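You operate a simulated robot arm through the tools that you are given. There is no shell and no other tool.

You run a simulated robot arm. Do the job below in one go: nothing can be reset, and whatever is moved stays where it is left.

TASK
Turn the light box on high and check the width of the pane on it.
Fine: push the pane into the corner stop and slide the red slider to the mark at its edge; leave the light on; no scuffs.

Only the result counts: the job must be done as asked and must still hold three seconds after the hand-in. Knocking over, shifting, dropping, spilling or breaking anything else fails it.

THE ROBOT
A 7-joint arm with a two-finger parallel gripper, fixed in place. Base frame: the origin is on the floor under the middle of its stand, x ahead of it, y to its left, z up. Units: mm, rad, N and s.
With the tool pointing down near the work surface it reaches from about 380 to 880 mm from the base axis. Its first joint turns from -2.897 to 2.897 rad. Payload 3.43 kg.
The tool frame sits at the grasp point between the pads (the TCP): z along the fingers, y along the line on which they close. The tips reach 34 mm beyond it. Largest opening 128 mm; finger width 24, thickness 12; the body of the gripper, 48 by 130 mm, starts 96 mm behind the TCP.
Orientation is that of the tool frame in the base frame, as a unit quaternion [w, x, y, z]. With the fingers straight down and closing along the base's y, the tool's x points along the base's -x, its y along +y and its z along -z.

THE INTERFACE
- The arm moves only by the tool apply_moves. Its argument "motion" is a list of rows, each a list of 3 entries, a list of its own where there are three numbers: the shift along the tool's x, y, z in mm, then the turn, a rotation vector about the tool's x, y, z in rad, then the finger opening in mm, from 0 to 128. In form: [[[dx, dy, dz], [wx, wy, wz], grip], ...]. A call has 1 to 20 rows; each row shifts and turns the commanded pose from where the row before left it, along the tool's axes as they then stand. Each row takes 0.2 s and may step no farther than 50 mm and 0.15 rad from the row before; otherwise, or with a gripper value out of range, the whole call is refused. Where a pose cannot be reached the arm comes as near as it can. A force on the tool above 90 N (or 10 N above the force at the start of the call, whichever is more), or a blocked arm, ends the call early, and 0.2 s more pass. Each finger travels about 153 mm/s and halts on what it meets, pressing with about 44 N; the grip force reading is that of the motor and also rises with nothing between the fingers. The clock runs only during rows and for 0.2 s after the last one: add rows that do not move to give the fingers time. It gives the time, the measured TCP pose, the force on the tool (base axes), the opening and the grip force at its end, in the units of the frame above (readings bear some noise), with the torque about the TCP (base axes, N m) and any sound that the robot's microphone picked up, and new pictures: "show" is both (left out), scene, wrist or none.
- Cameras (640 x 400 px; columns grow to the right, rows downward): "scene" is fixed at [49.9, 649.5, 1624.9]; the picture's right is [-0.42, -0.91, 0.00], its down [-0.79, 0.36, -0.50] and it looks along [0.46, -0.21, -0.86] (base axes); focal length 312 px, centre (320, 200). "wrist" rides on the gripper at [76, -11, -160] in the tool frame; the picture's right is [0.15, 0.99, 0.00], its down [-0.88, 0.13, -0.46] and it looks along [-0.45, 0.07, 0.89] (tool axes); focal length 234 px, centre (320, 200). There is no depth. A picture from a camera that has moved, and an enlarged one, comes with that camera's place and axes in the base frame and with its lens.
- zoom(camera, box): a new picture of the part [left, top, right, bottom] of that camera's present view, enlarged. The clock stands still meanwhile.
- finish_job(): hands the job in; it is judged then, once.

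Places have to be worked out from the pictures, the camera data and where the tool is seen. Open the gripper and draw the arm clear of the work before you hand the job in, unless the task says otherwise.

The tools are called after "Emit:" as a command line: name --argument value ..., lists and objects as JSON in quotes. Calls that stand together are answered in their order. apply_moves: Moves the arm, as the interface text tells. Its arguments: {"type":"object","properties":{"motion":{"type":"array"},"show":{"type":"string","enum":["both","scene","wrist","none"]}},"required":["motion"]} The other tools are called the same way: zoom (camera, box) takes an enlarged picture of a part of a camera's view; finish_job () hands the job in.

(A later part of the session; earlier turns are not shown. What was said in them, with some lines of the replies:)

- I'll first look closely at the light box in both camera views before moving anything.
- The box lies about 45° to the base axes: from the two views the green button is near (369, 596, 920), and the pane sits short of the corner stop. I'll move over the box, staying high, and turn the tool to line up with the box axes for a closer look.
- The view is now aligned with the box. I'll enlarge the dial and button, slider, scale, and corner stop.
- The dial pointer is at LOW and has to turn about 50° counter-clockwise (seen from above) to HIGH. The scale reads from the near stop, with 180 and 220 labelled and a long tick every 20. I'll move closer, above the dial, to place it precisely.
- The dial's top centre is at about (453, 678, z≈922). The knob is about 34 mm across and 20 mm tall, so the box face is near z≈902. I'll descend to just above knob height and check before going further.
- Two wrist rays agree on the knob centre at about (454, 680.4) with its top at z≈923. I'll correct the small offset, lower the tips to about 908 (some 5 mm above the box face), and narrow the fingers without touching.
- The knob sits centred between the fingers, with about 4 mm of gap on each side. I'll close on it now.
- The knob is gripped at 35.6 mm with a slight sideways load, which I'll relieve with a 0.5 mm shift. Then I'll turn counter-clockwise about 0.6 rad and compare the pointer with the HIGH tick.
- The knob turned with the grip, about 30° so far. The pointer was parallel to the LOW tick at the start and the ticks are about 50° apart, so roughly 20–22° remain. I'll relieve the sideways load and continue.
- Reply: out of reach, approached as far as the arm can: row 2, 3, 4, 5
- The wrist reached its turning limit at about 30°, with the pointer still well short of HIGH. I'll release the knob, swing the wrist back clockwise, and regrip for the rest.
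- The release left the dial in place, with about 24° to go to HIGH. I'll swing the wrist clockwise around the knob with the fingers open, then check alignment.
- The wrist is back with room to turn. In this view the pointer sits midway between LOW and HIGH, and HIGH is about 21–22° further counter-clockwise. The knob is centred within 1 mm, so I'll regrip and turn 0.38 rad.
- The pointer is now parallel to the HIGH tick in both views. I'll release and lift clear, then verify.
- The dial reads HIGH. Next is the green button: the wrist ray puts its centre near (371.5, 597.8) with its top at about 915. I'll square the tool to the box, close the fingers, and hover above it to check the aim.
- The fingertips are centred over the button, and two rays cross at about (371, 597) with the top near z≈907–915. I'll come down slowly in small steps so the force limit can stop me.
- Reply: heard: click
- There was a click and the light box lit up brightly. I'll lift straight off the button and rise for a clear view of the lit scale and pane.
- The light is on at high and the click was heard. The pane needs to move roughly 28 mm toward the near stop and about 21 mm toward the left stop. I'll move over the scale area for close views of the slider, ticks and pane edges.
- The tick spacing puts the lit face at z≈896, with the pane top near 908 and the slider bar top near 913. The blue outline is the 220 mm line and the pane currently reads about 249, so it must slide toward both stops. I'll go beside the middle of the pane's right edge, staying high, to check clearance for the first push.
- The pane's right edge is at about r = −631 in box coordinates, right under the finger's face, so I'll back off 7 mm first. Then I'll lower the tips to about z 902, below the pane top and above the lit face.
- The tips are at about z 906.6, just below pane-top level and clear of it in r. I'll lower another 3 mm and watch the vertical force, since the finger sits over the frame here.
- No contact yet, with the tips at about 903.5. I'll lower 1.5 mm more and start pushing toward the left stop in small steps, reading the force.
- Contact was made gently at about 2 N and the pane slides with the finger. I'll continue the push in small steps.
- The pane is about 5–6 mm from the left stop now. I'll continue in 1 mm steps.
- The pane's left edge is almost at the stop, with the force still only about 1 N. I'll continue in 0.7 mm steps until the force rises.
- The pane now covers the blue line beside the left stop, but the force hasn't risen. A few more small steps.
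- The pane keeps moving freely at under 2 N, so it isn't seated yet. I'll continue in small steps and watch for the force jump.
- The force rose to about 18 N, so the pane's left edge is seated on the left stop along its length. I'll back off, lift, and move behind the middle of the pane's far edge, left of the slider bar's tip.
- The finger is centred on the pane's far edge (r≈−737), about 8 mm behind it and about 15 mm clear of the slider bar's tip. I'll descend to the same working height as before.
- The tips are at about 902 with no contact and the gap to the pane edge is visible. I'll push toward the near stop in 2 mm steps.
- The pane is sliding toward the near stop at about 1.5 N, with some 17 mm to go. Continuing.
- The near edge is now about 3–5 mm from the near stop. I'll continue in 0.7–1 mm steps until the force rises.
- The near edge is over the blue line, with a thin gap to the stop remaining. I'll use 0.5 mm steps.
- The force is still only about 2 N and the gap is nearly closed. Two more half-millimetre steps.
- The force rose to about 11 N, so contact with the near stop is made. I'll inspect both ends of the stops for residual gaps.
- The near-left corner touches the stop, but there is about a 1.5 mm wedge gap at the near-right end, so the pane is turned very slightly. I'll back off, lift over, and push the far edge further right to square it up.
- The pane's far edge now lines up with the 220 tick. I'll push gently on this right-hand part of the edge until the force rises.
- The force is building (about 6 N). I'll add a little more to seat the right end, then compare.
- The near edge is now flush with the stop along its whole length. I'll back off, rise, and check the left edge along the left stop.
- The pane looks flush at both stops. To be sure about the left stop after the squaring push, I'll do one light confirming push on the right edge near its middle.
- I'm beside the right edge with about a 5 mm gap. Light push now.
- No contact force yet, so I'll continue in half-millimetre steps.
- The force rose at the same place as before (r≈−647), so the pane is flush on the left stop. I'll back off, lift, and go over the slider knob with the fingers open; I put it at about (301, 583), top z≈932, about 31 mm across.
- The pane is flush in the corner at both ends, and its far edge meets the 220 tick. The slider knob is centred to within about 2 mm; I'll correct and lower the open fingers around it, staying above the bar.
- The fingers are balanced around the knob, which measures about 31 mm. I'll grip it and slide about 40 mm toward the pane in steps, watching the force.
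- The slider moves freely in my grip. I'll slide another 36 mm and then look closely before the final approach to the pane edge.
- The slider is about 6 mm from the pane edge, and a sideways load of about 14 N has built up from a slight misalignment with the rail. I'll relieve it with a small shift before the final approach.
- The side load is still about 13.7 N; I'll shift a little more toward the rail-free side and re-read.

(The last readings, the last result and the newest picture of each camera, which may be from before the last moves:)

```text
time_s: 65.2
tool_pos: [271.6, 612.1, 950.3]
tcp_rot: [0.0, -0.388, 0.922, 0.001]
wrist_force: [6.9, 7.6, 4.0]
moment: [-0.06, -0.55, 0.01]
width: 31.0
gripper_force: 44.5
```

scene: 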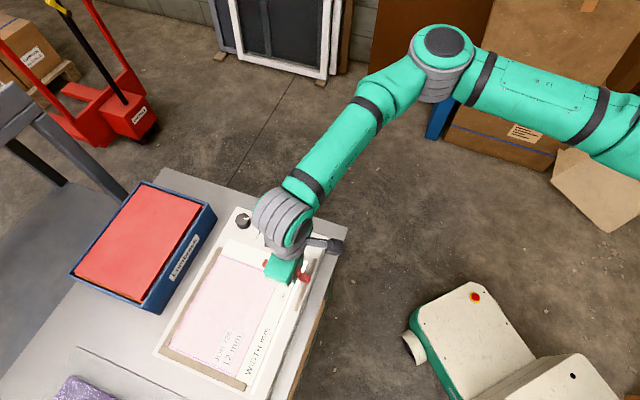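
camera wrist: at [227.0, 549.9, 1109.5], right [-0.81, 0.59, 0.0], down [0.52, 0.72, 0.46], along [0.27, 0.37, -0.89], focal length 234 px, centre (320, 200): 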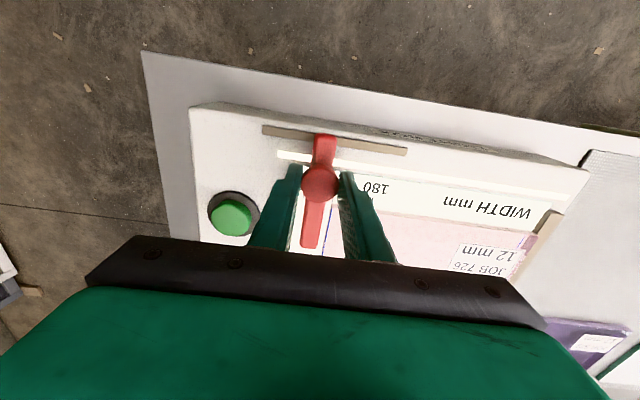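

Emit:
apply_moves --motion '[[[-1.2, 0, -0.3], [0, 0, 0], 29], [[0, 0, 0], [0, 0, 0], 29]]' --show "wrist"

Emit:
zoom --camera "wrist" --box '[250, 110, 390, 250]'

```text
time_s: 65.8
tool_pos: [271.4, 611.7, 949.8]
tcp_rot: [-0.002, -0.387, 0.922, -0.001]
wrist_force: [-2.4, -1.1, -0.7]
moment: [-0.13, -0.09, 0.04]
width: 30.9
gripper_force: 45.1
camera wrist: at [227.1, 550.7, 1109.7], right [-0.81, 0.59, 0.0], down [0.52, 0.72, 0.45], along [0.27, 0.37, -0.89], focal length 234 px, centre (320, 200)
```

wrist: 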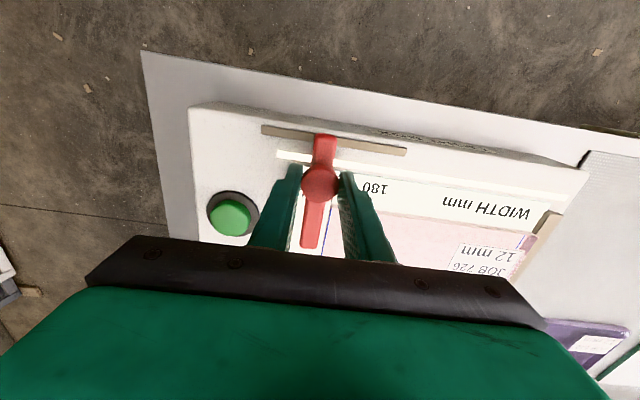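

```text
2.86 times, centred on (320, 180) of wrist
camera zoom: at [227.1, 550.7, 1109.7], right [-0.81, 0.59, 0.0], down [0.52, 0.72, 0.45], along [0.27, 0.37, -0.89], focal length 669 px, centre (320, 257)
```

zoom: 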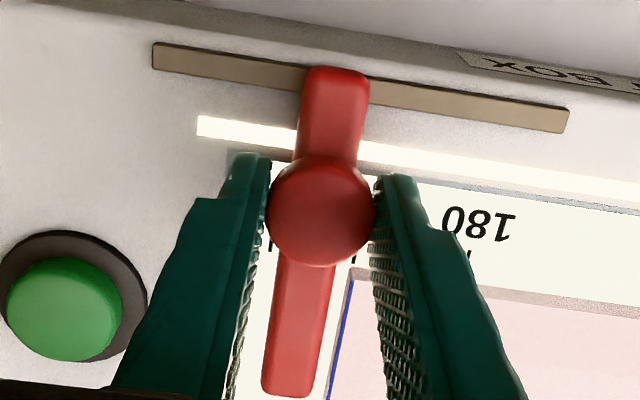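

The side load is nearly gone. Now the final approach toward the pane edge in 1 mm steps.

Emit:
apply_moves --motion '[[[-0.05, 1, 0], [0, 0, 0], 29], [[-0.05, 1, 0], [0, 0, 0], 29], [[-0.05, 1, 0], [0, 0, 0], 29], [[0, 0, 0], [0, 0, 0], 29]]' --show "none"

Emit:
zoom --camera "wrist" --box '[290, 170, 370, 250]'

Emit:
zoom --camera "scene" --box '[240, 240, 300, 290]'

```text
time_s: 66.8
tool_pos: [268.8, 614.2, 950.5]
tcp_rot: [-0.002, -0.387, 0.922, 0.0]
wrist_force: [-14.9, -15.3, -11.8]
moment: [-0.23, 0.91, -0.02]
width: 30.9
gripper_force: 44.7
```

```text
5.00 times, centred on (330, 210) of wrist
camera zoom: at [224.6, 553.4, 1109.8], right [-0.81, 0.59, 0.0], down [0.52, 0.72, 0.45], along [0.27, 0.37, -0.89], focal length 1171 px, centre (270, 150)
```

zoom: 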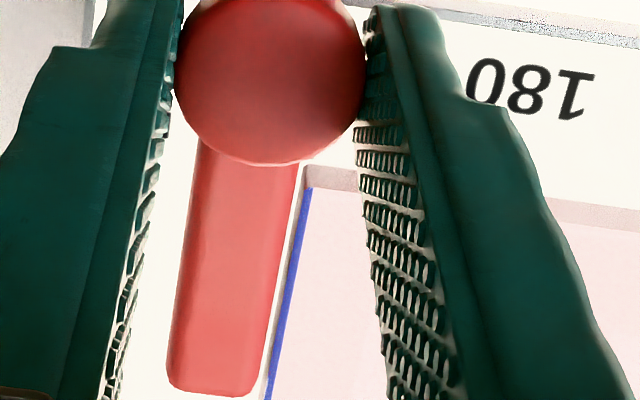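

```text
8.00 times, centred on (270, 265) of scene
camera zoom: at [49.9, 649.5, 1624.9], right [-0.42, -0.91, 0.0], down [-0.79, 0.36, -0.5], along [0.46, -0.21, -0.86], focal length 2498 px, centre (720, -320)
```

zoom: 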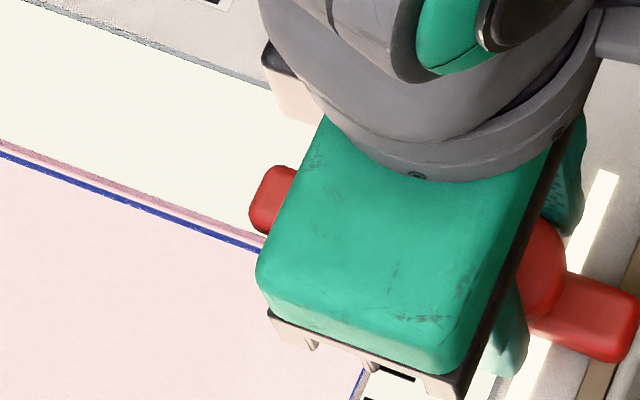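

The side load has swung the other way, with no load along the rail yet, so my shift overshot. I'll correct by 1.2 mm and let it settle. The remaining gap to the pane is about 1 mm.

Emit:
apply_moves --motion '[[[0.6, 0, 0.3], [0, 0, 0], 29], [[0.6, 0, 0.3], [0, 0, 0], 29], [[0, 0, 0], [0, 0, 0], 29], [[0, 0, 0], [0, 0, 0], 29]]' --show "none"

Emit:
zoom --camera "wrist" --box '[300, 190, 360, 250]'

```text
time_s: 67.8
tool_pos: [268.8, 613.9, 950.4]
tcp_rot: [0.0, -0.388, 0.922, 0.0]
wrist_force: [-14.6, -14.5, -11.4]
moment: [-0.06, 0.8, -0.07]
width: 30.9
gripper_force: 45.0
```

```text
6.67 times, centred on (330, 220) of wrist
camera zoom: at [224.9, 552.5, 1109.6], right [-0.81, 0.59, 0.0], down [0.52, 0.72, 0.46], along [0.27, 0.37, -0.89], focal length 1561 px, centre (253, 67)
```

zoom: 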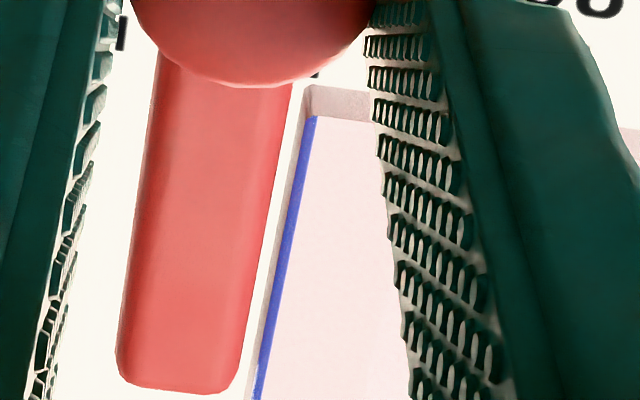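

The load reading lags my shifts, so I'll hold still for a moment to see where it settles.

Emit:
apply_moves --motion '[[[0, 0, 0], [0, 0, 0], 29], [[0, 0, 0], [0, 0, 0], 29], [[0, 0, 0], [0, 0, 0], 29], [[0, 0, 0], [0, 0, 0], 29]]' --show "none"

```text
time_s: 68.8
tool_pos: [269.1, 614.2, 950.1]
tcp_rot: [0.001, -0.387, 0.922, 0.001]
wrist_force: [-14.0, -15.7, -10.1]
moment: [-0.24, 0.79, -0.29]
width: 30.9
gripper_force: 44.9
```

Holding doesn't relieve it, so I'll open the fingers slightly to release the side load. Then I can nudge the knob with the trailing finger only.

Emit:
apply_moves --motion '[[[0, 0, 0], [0, 0, 0], 33], [[0, 0, 0], [0, 0, 0], 36], [[0, 0, 0], [0, 0, 0], 36], [[0, 0, 0], [0, 0, 0], 36]]' --show "wrist"

Emit:
zoom --camera "wrist" --box '[280, 150, 370, 250]'

Emit:
zoom --camera "scene" --box '[240, 240, 320, 300]'

```text
time_s: 69.8
tool_pos: [269.9, 614.9, 949.5]
tcp_rot: [0.001, -0.387, 0.922, 0.0]
wrist_force: [0.1, -0.6, -0.8]
moment: [-0.04, 0.0, -0.02]
width: 36.0
gripper_force: 0.1
camera wrist: at [225.4, 552.8, 1109.7], right [-0.81, 0.59, 0.0], down [0.52, 0.72, 0.46], along [0.27, 0.37, -0.89], focal length 234 px, centre (320, 200)
```

wrist: 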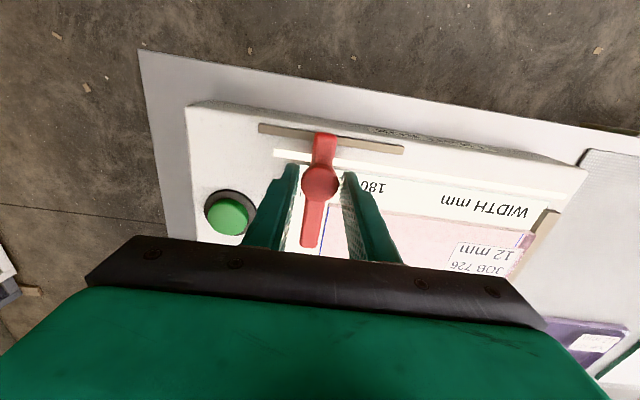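

```text
4.00 times, centred on (325, 200) of wrist
camera zoom: at [225.4, 552.8, 1109.7], right [-0.81, 0.59, 0.0], down [0.52, 0.72, 0.46], along [0.27, 0.37, -0.89], focal length 937 px, centre (300, 200)
```

zoom: 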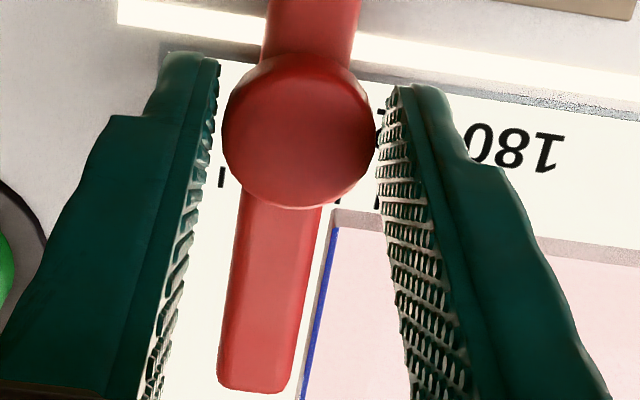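

```text
6.67 times, centred on (280, 270) of scene
camera zoom: at [49.9, 649.5, 1624.9], right [-0.42, -0.91, 0.0], down [-0.79, 0.36, -0.5], along [0.46, -0.21, -0.86], focal length 2082 px, centre (587, -267)
```

zoom: 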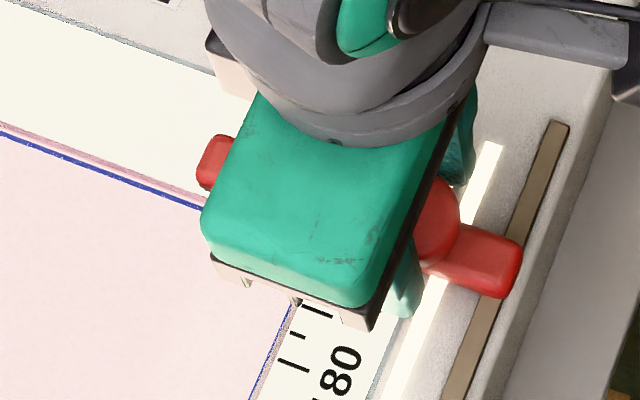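

The load is released and the slider stayed put. The bar is about 2 mm short of the pane edge. I'll nudge forward with the trailing finger in small steps until the bar meets the edge at the 220 mark.

Emit:
apply_moves --motion '[[[0, 1, 0], [0, 0, 0], 36], [[0, 1, 0], [0, 0, 0], 36], [[0, 0.5, 0], [0, 0, 0], 36], [[0, 0.5, 0], [0, 0, 0], 36], [[0, 0, 0], [0, 0, 0], 36]]' --show "none"

Emit:
zoom --camera "wrist" --box '[280, 150, 370, 250]'

```text
time_s: 71.0
tool_pos: [266.8, 616.3, 951.8]
tcp_rot: [0.0, -0.386, 0.922, 0.0]
wrist_force: [0.5, -0.8, -0.7]
moment: [0.01, 0.0, -0.02]
width: 36.6
gripper_force: 0.5
```

```text
4.00 times, centred on (325, 200) of wrist
camera zoom: at [223.2, 554.8, 1109.5], right [-0.81, 0.59, 0.0], down [0.52, 0.72, 0.46], along [0.27, 0.37, -0.89], focal length 937 px, centre (300, 200)
```

zoom: 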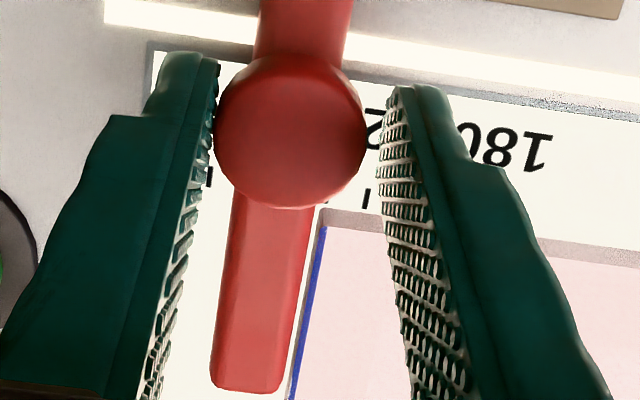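

The trailing finger is now on the knob and the gap is down to about 1 mm. Continuing in 0.5 mm steps.

Emit:
apply_moves --motion '[[[0, 0.5, 0], [0, 0, 0], 36], [[0, 0.5, 0], [0, 0, 0], 36], [[0, 0, 0], [0, 0, 0], 36]]' --show "none"

Emit:
zoom --camera "wrist" --box '[300, 180, 360, 250]'

```text
time_s: 71.8
tool_pos: [267.2, 617.8, 949.8]
tcp_rot: [-0.001, -0.387, 0.922, 0.001]
wrist_force: [-0.4, -0.7, -0.6]
moment: [-0.03, -0.05, 0.01]
width: 36.5
gripper_force: 0.5
```

```text
5.71 times, centred on (330, 215) of wrist
camera zoom: at [222.5, 555.5, 1109.6], right [-0.81, 0.59, 0.0], down [0.52, 0.72, 0.46], along [0.27, 0.37, -0.89], focal length 1338 px, centre (263, 114)
```

zoom: 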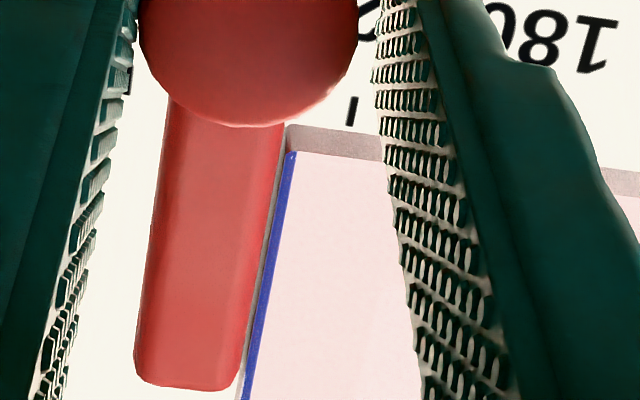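

Only a thin sliver of gap remains. One more half-millimetre at a time.

Emit:
apply_moves --motion '[[[0, 0.5, 0], [0, 0, 0], 36], [[0, 0, 0], [0, 0, 0], 36]]' --show "none"

Emit:
zoom --camera "wrist" --box '[300, 180, 360, 250]'

```text
time_s: 72.4
tool_pos: [266.8, 616.0, 950.1]
tcp_rot: [0.0, -0.387, 0.922, -0.001]
wrist_force: [-0.2, -0.2, -1.0]
moment: [0.02, -0.01, -0.04]
width: 36.2
gripper_force: 0.3
```

```text
5.71 times, centred on (330, 215) of wrist
camera zoom: at [222.0, 555.8, 1109.5], right [-0.81, 0.59, 0.0], down [0.52, 0.72, 0.46], along [0.27, 0.37, -0.89], focal length 1338 px, centre (263, 114)
```

zoom: 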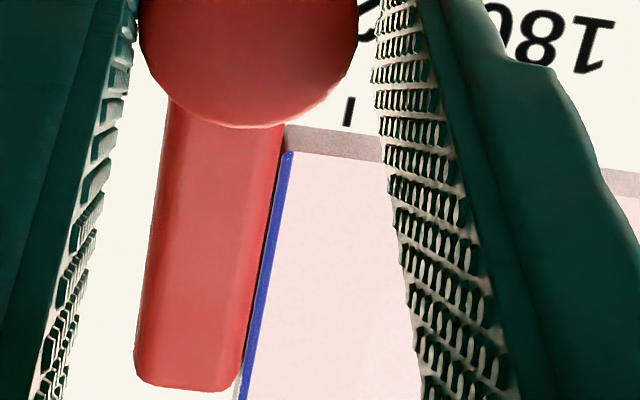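

Emit:
apply_moves --motion '[[[0, 0.4, 0], [0, 0, 0], 36], [[0, 0, 0], [0, 0, 0], 36]]' --show "none"

Emit:
zoom --camera "wrist" --box '[300, 180, 360, 250]'

```text
time_s: 73.0
tool_pos: [265.4, 618.5, 950.9]
tcp_rot: [-0.001, -0.387, 0.922, 0.0]
wrist_force: [-0.1, 0.8, 0.5]
moment: [-0.01, 0.02, -0.01]
width: 36.2
gripper_force: 0.2
```

```text
5.71 times, centred on (330, 215) of wrist
camera zoom: at [221.8, 556.1, 1109.5], right [-0.81, 0.59, 0.0], down [0.52, 0.72, 0.46], along [0.27, 0.37, -0.89], focal length 1338 px, centre (263, 114)
```

zoom: 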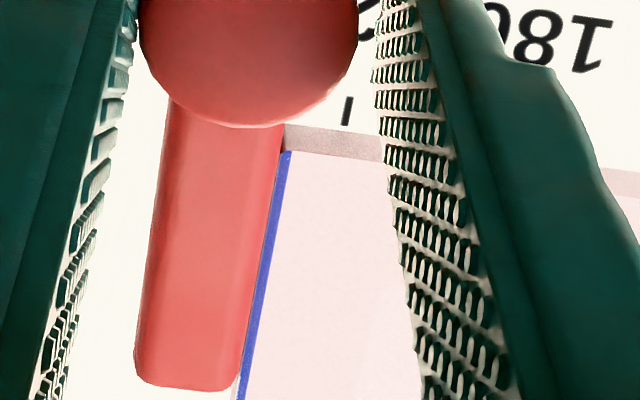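

The bar edge is now within about 1 mm of the pane edge, with no contact force yet. I'll advance in 0.4 mm steps until I feel contact.

Emit:
apply_moves --motion '[[[0, 0.4, 0], [0, 0, 0], 36], [[0, 0, 0], [0, 0, 0], 36]]' --show "none"

Emit:
zoom --camera "wrist" --box '[310, 190, 350, 230]'

```text
time_s: 73.6
tool_pos: [265.0, 616.8, 950.8]
tcp_rot: [0.0, -0.387, 0.922, 0.0]
wrist_force: [0.7, -1.4, -0.2]
moment: [-0.04, -0.03, -0.03]
width: 37.1
gripper_force: 0.6
```

```text
10.00 times, centred on (330, 210) of wrist
camera zoom: at [221.5, 556.5, 1109.5], right [-0.81, 0.59, 0.0], down [0.52, 0.72, 0.46], along [0.27, 0.37, -0.89], focal length 2342 px, centre (220, 100)
```

zoom: 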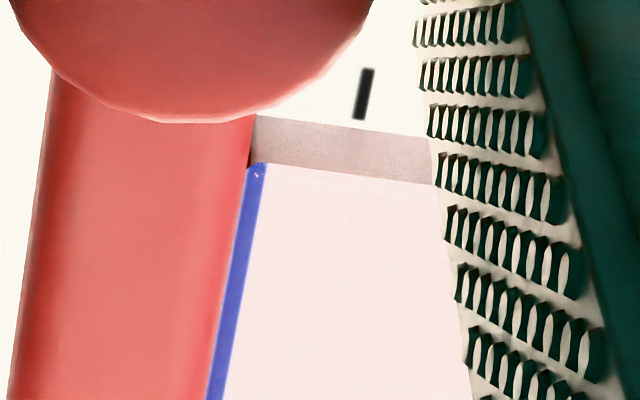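

Emit:
apply_moves --motion '[[[0, 0.4, 0], [0, 0, 0], 36], [[0, 0, 0], [0, 0, 0], 36], [[0, 0, 0], [0, 0, 0], 36]]' --show "none"

Emit:
zoom --camera "wrist" --box '[310, 190, 350, 230]'

```text
time_s: 74.4
tool_pos: [265.9, 618.1, 950.1]
tcp_rot: [0.0, -0.386, 0.922, 0.0]
wrist_force: [0.9, -1.9, 1.0]
moment: [-0.06, -0.04, -0.01]
width: 37.3
gripper_force: 1.6
```

```text
10.00 times, centred on (330, 210) of wrist
camera zoom: at [221.3, 556.8, 1109.5], right [-0.81, 0.59, 0.0], down [0.52, 0.72, 0.46], along [0.27, 0.37, -0.89], focal length 2342 px, centre (220, 100)
```

zoom: 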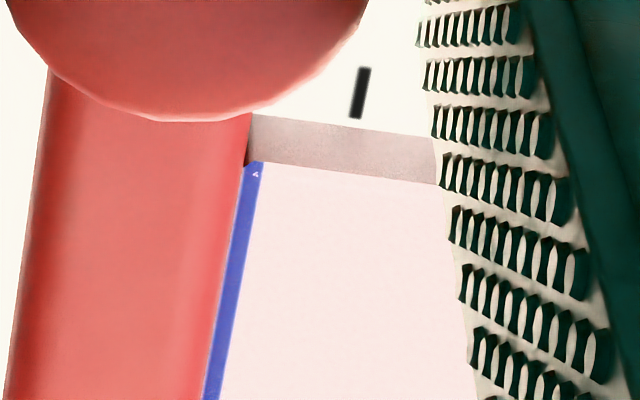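

The slider has stopped moving relative to the pane while the fingers flex slightly, so the bar is lightly touching the pane's edge. I'll open the fingers, lift straight up, and check the alignment from directly above.

Emit:
apply_moves --motion '[[[0, 0, 0], [0, 0, 0], 44], [[0, 0, 0], [0, 0, 0], 54], [[0, 0, -15], [0, 0, 0], 54], [[0, 0, -30], [0, 0, 0], 54], [[-25, 12, -30], [0, 0, 0], 100], [[-25, 12, 0], [0, 0, 0], 128], [[0, 0, 0], [0, 0, 0], 128], [[0, 0, 0], [0, 0, 0], 128]]' --show "both"

Emit:
zoom --camera "wrist" --box '[260, 80, 380, 180]'

Emit:
zoom --camera "scene" --box '[230, 230, 330, 300]'

Emit:
zoom --camera "scene" --box '[150, 220, 330, 400]'

```text
time_s: 76.2
tool_pos: [283.6, 669.8, 1025.3]
tcp_rot: [0.0, -0.388, 0.922, 0.0]
wrist_force: [-1.4, 0.5, 0.2]
moment: [0.02, 0.02, 0.04]
width: 127.7
gripper_force: 0.1
camera wrist: at [238.8, 609.0, 1184.3], right [-0.81, 0.59, 0.0], down [0.52, 0.72, 0.46], along [0.27, 0.37, -0.89], focal length 234 px, centre (320, 200)
```

scene: 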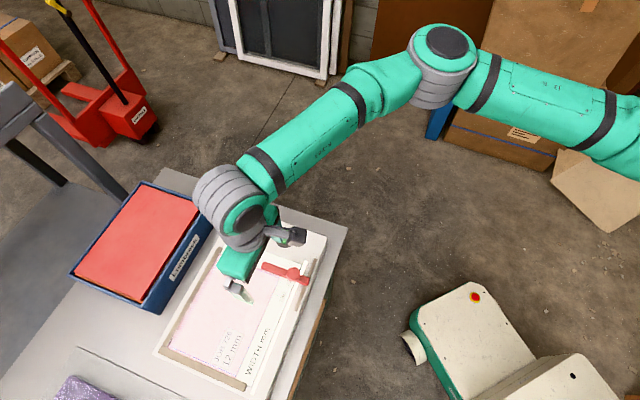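
wrist: 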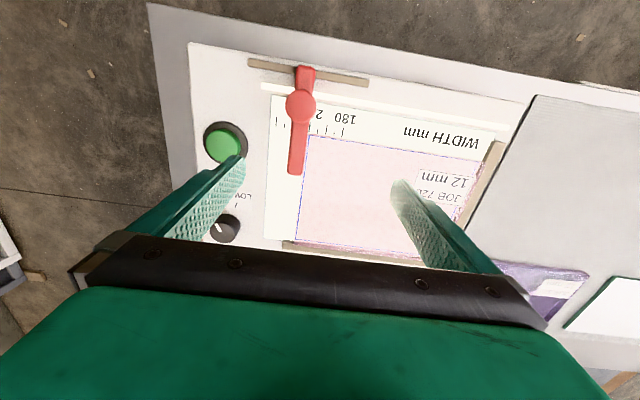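

```text
4.00 times, centred on (320, 130) of wrist
camera zoom: at [238.8, 609.0, 1184.3], right [-0.81, 0.59, 0.0], down [0.52, 0.72, 0.46], along [0.27, 0.37, -0.89], focal length 937 px, centre (320, 480)
```

zoom: 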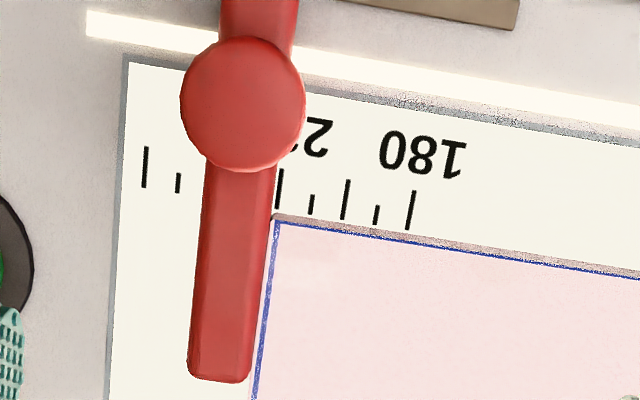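

```text
5.71 times, centred on (280, 265) of scene
camera zoom: at [49.9, 649.5, 1624.9], right [-0.42, -0.91, 0.0], down [-0.79, 0.36, -0.5], along [0.46, -0.21, -0.86], focal length 1784 px, centre (549, -171)
```

zoom: 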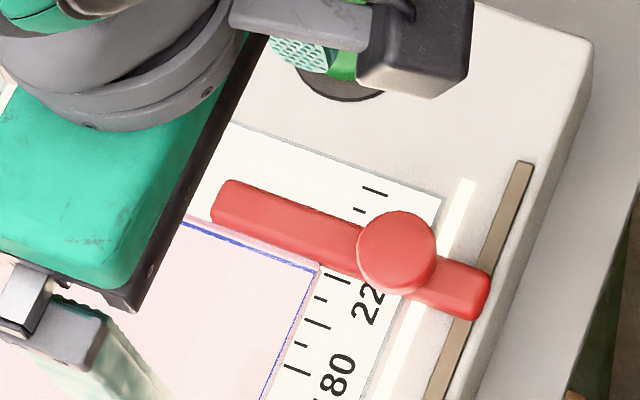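

```text
2.22 times, centred on (240, 310) of scene
camera zoom: at [49.9, 649.5, 1624.9], right [-0.42, -0.91, 0.0], down [-0.79, 0.36, -0.5], along [0.46, -0.21, -0.86], focal length 694 px, centre (498, -44)
```

zoom: 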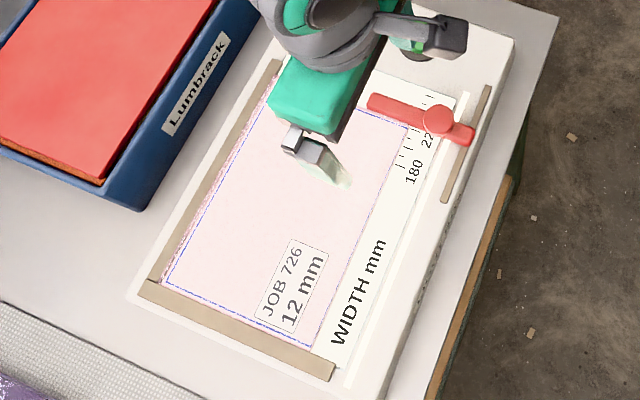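

From above, the bar's edge sits against the pane's far edge, within about 1 mm of the 220 tick, and the pane is in the corner with the light still on. I'll raise the arm clear and do a final check of everything.

Emit:
apply_moves --motion '[[[0, 0, -45], [0, 0, 0], 128], [[0, 0, -45], [0, 0, 0], 128], [[0, 0, -45], [0, 0, 0], 128], [[0, 0, -45], [0, 0, 0], 128], [[24.6, -38.8, 0], [0, 0, 0], 128], [[24.6, -38.8, 0], [0, 0, 0], 128], [[24.6, -38.8, 0], [0, 0, 0], 128], [[24.6, -38.8, 0], [0, 0, 0], 128], [[24.6, -38.8, 0], [0, 0, 0], 128], [[0, 0, 0], [0, 0, 0], 128]]' --show "both"

Emit:
zoom --camera "scene" --box '[150, 200, 350, 400]'

Emit:
zoom --camera "scene" --box '[220, 200, 330, 290]'

Emit:
zoom --camera "scene" --box '[150, 310, 270, 400]'

Emit:
zoom --camera "scene" --box '[195, 235, 255, 285]'

Emit:
zoom --camera "scene" --box '[255, 245, 305, 290]'

```text
time_s: 78.4
tool_pos: [336.3, 445.1, 1206.7]
tcp_rot: [0.0, -0.386, 0.922, 0.0]
wrist_force: [-0.9, 0.9, 0.3]
moment: [-0.01, 0.04, -0.01]
width: 127.9
gripper_force: 0.0
camera wrist: at [291.4, 383.9, 1364.1], right [-0.81, 0.59, 0.0], down [0.52, 0.72, 0.46], along [0.27, 0.37, -0.89], focal length 234 px, centre (320, 200)
```

scene: 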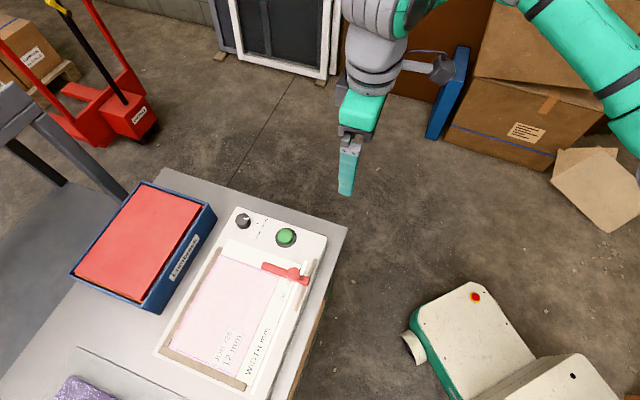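
wrist: 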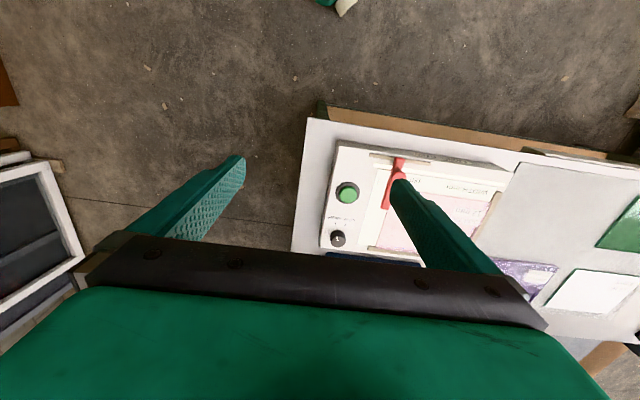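

```text
2.00 times, centred on (250, 300) of scene
camera zoom: at [49.9, 649.5, 1624.9], right [-0.42, -0.91, 0.0], down [-0.79, 0.36, -0.5], along [0.46, -0.21, -0.86], focal length 624 px, centre (460, 0)
```

zoom: 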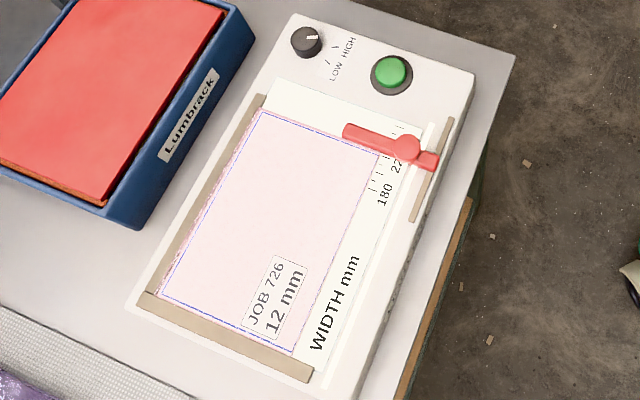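

```text
4.44 times, centred on (275, 245) of scene
camera zoom: at [49.9, 649.5, 1624.9], right [-0.42, -0.91, 0.0], down [-0.79, 0.36, -0.5], along [0.46, -0.21, -0.86], focal length 1388 px, centre (520, 0)
```

zoom: 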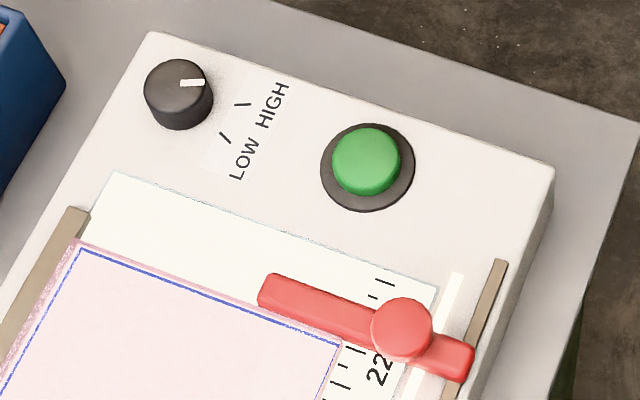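

```text
4.44 times, centred on (210, 355) of scene
camera zoom: at [49.9, 649.5, 1624.9], right [-0.42, -0.91, 0.0], down [-0.79, 0.36, -0.5], along [0.46, -0.21, -0.86], focal length 1388 px, centre (809, -489)
```

zoom: 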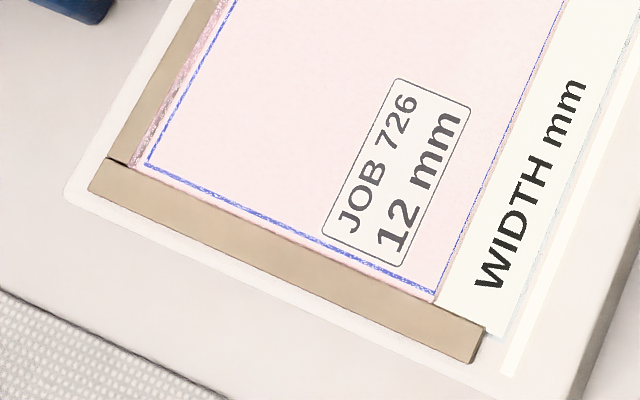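

```text
8.00 times, centred on (225, 260) of scene
camera zoom: at [49.9, 649.5, 1624.9], right [-0.42, -0.91, 0.0], down [-0.79, 0.36, -0.5], along [0.46, -0.21, -0.86], focal length 2498 px, centre (1080, -280)
```

zoom: 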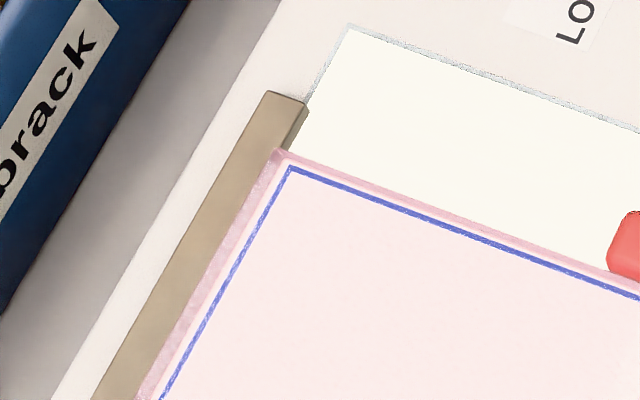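

```text
8.89 times, centred on (280, 268) of scene
camera zoom: at [49.9, 649.5, 1624.9], right [-0.42, -0.91, 0.0], down [-0.79, 0.36, -0.5], along [0.46, -0.21, -0.86], focal length 2776 px, centre (676, -400)
```

zoom: 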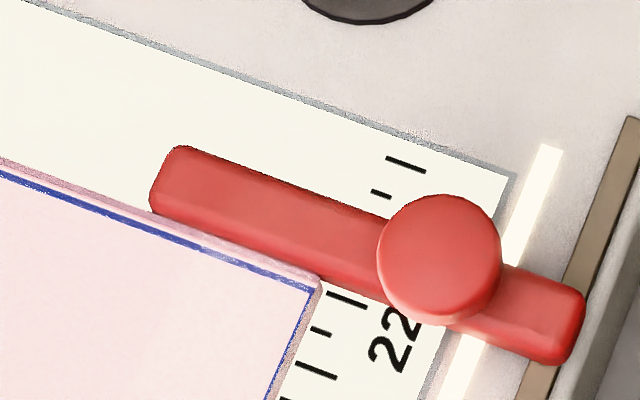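

Final check: the dial points to HIGH, the light is on, and the pane is flush against both stops. The slider bar rests at the pane's edge, at the 220 mark. The gripper is open, the arm is clear, and nothing else has moved, so I'm handing in.

Emit:
finish_job

```text
The job is handed in.
```

The light box is on high, and the pane is pushed into the corner stop. The red slider sits at the pane's edge, which reads 220 mm on the width scale.

- **Light:** the dial points at HIGH. I pressed the green button once, it clicked, and the light was still on when I handed in.
- **Pane:** it sits against both stops with no gap I could see. I pushed it only by its edges, with the fingers kept off its face and off the lit panel.
- **Slider:** the bar just touches the pane's edge. Its own edge is within about 1 mm of the 220 tick.

While moving the slider I put up to about 21 N of sideways load on its knob. I released it as soon as I couldn't relieve it by shifting, and saw nothing move as a result. The gripper is open and the arm is clear of the table. I saw no scuffs, and nothing else looked disturbed.
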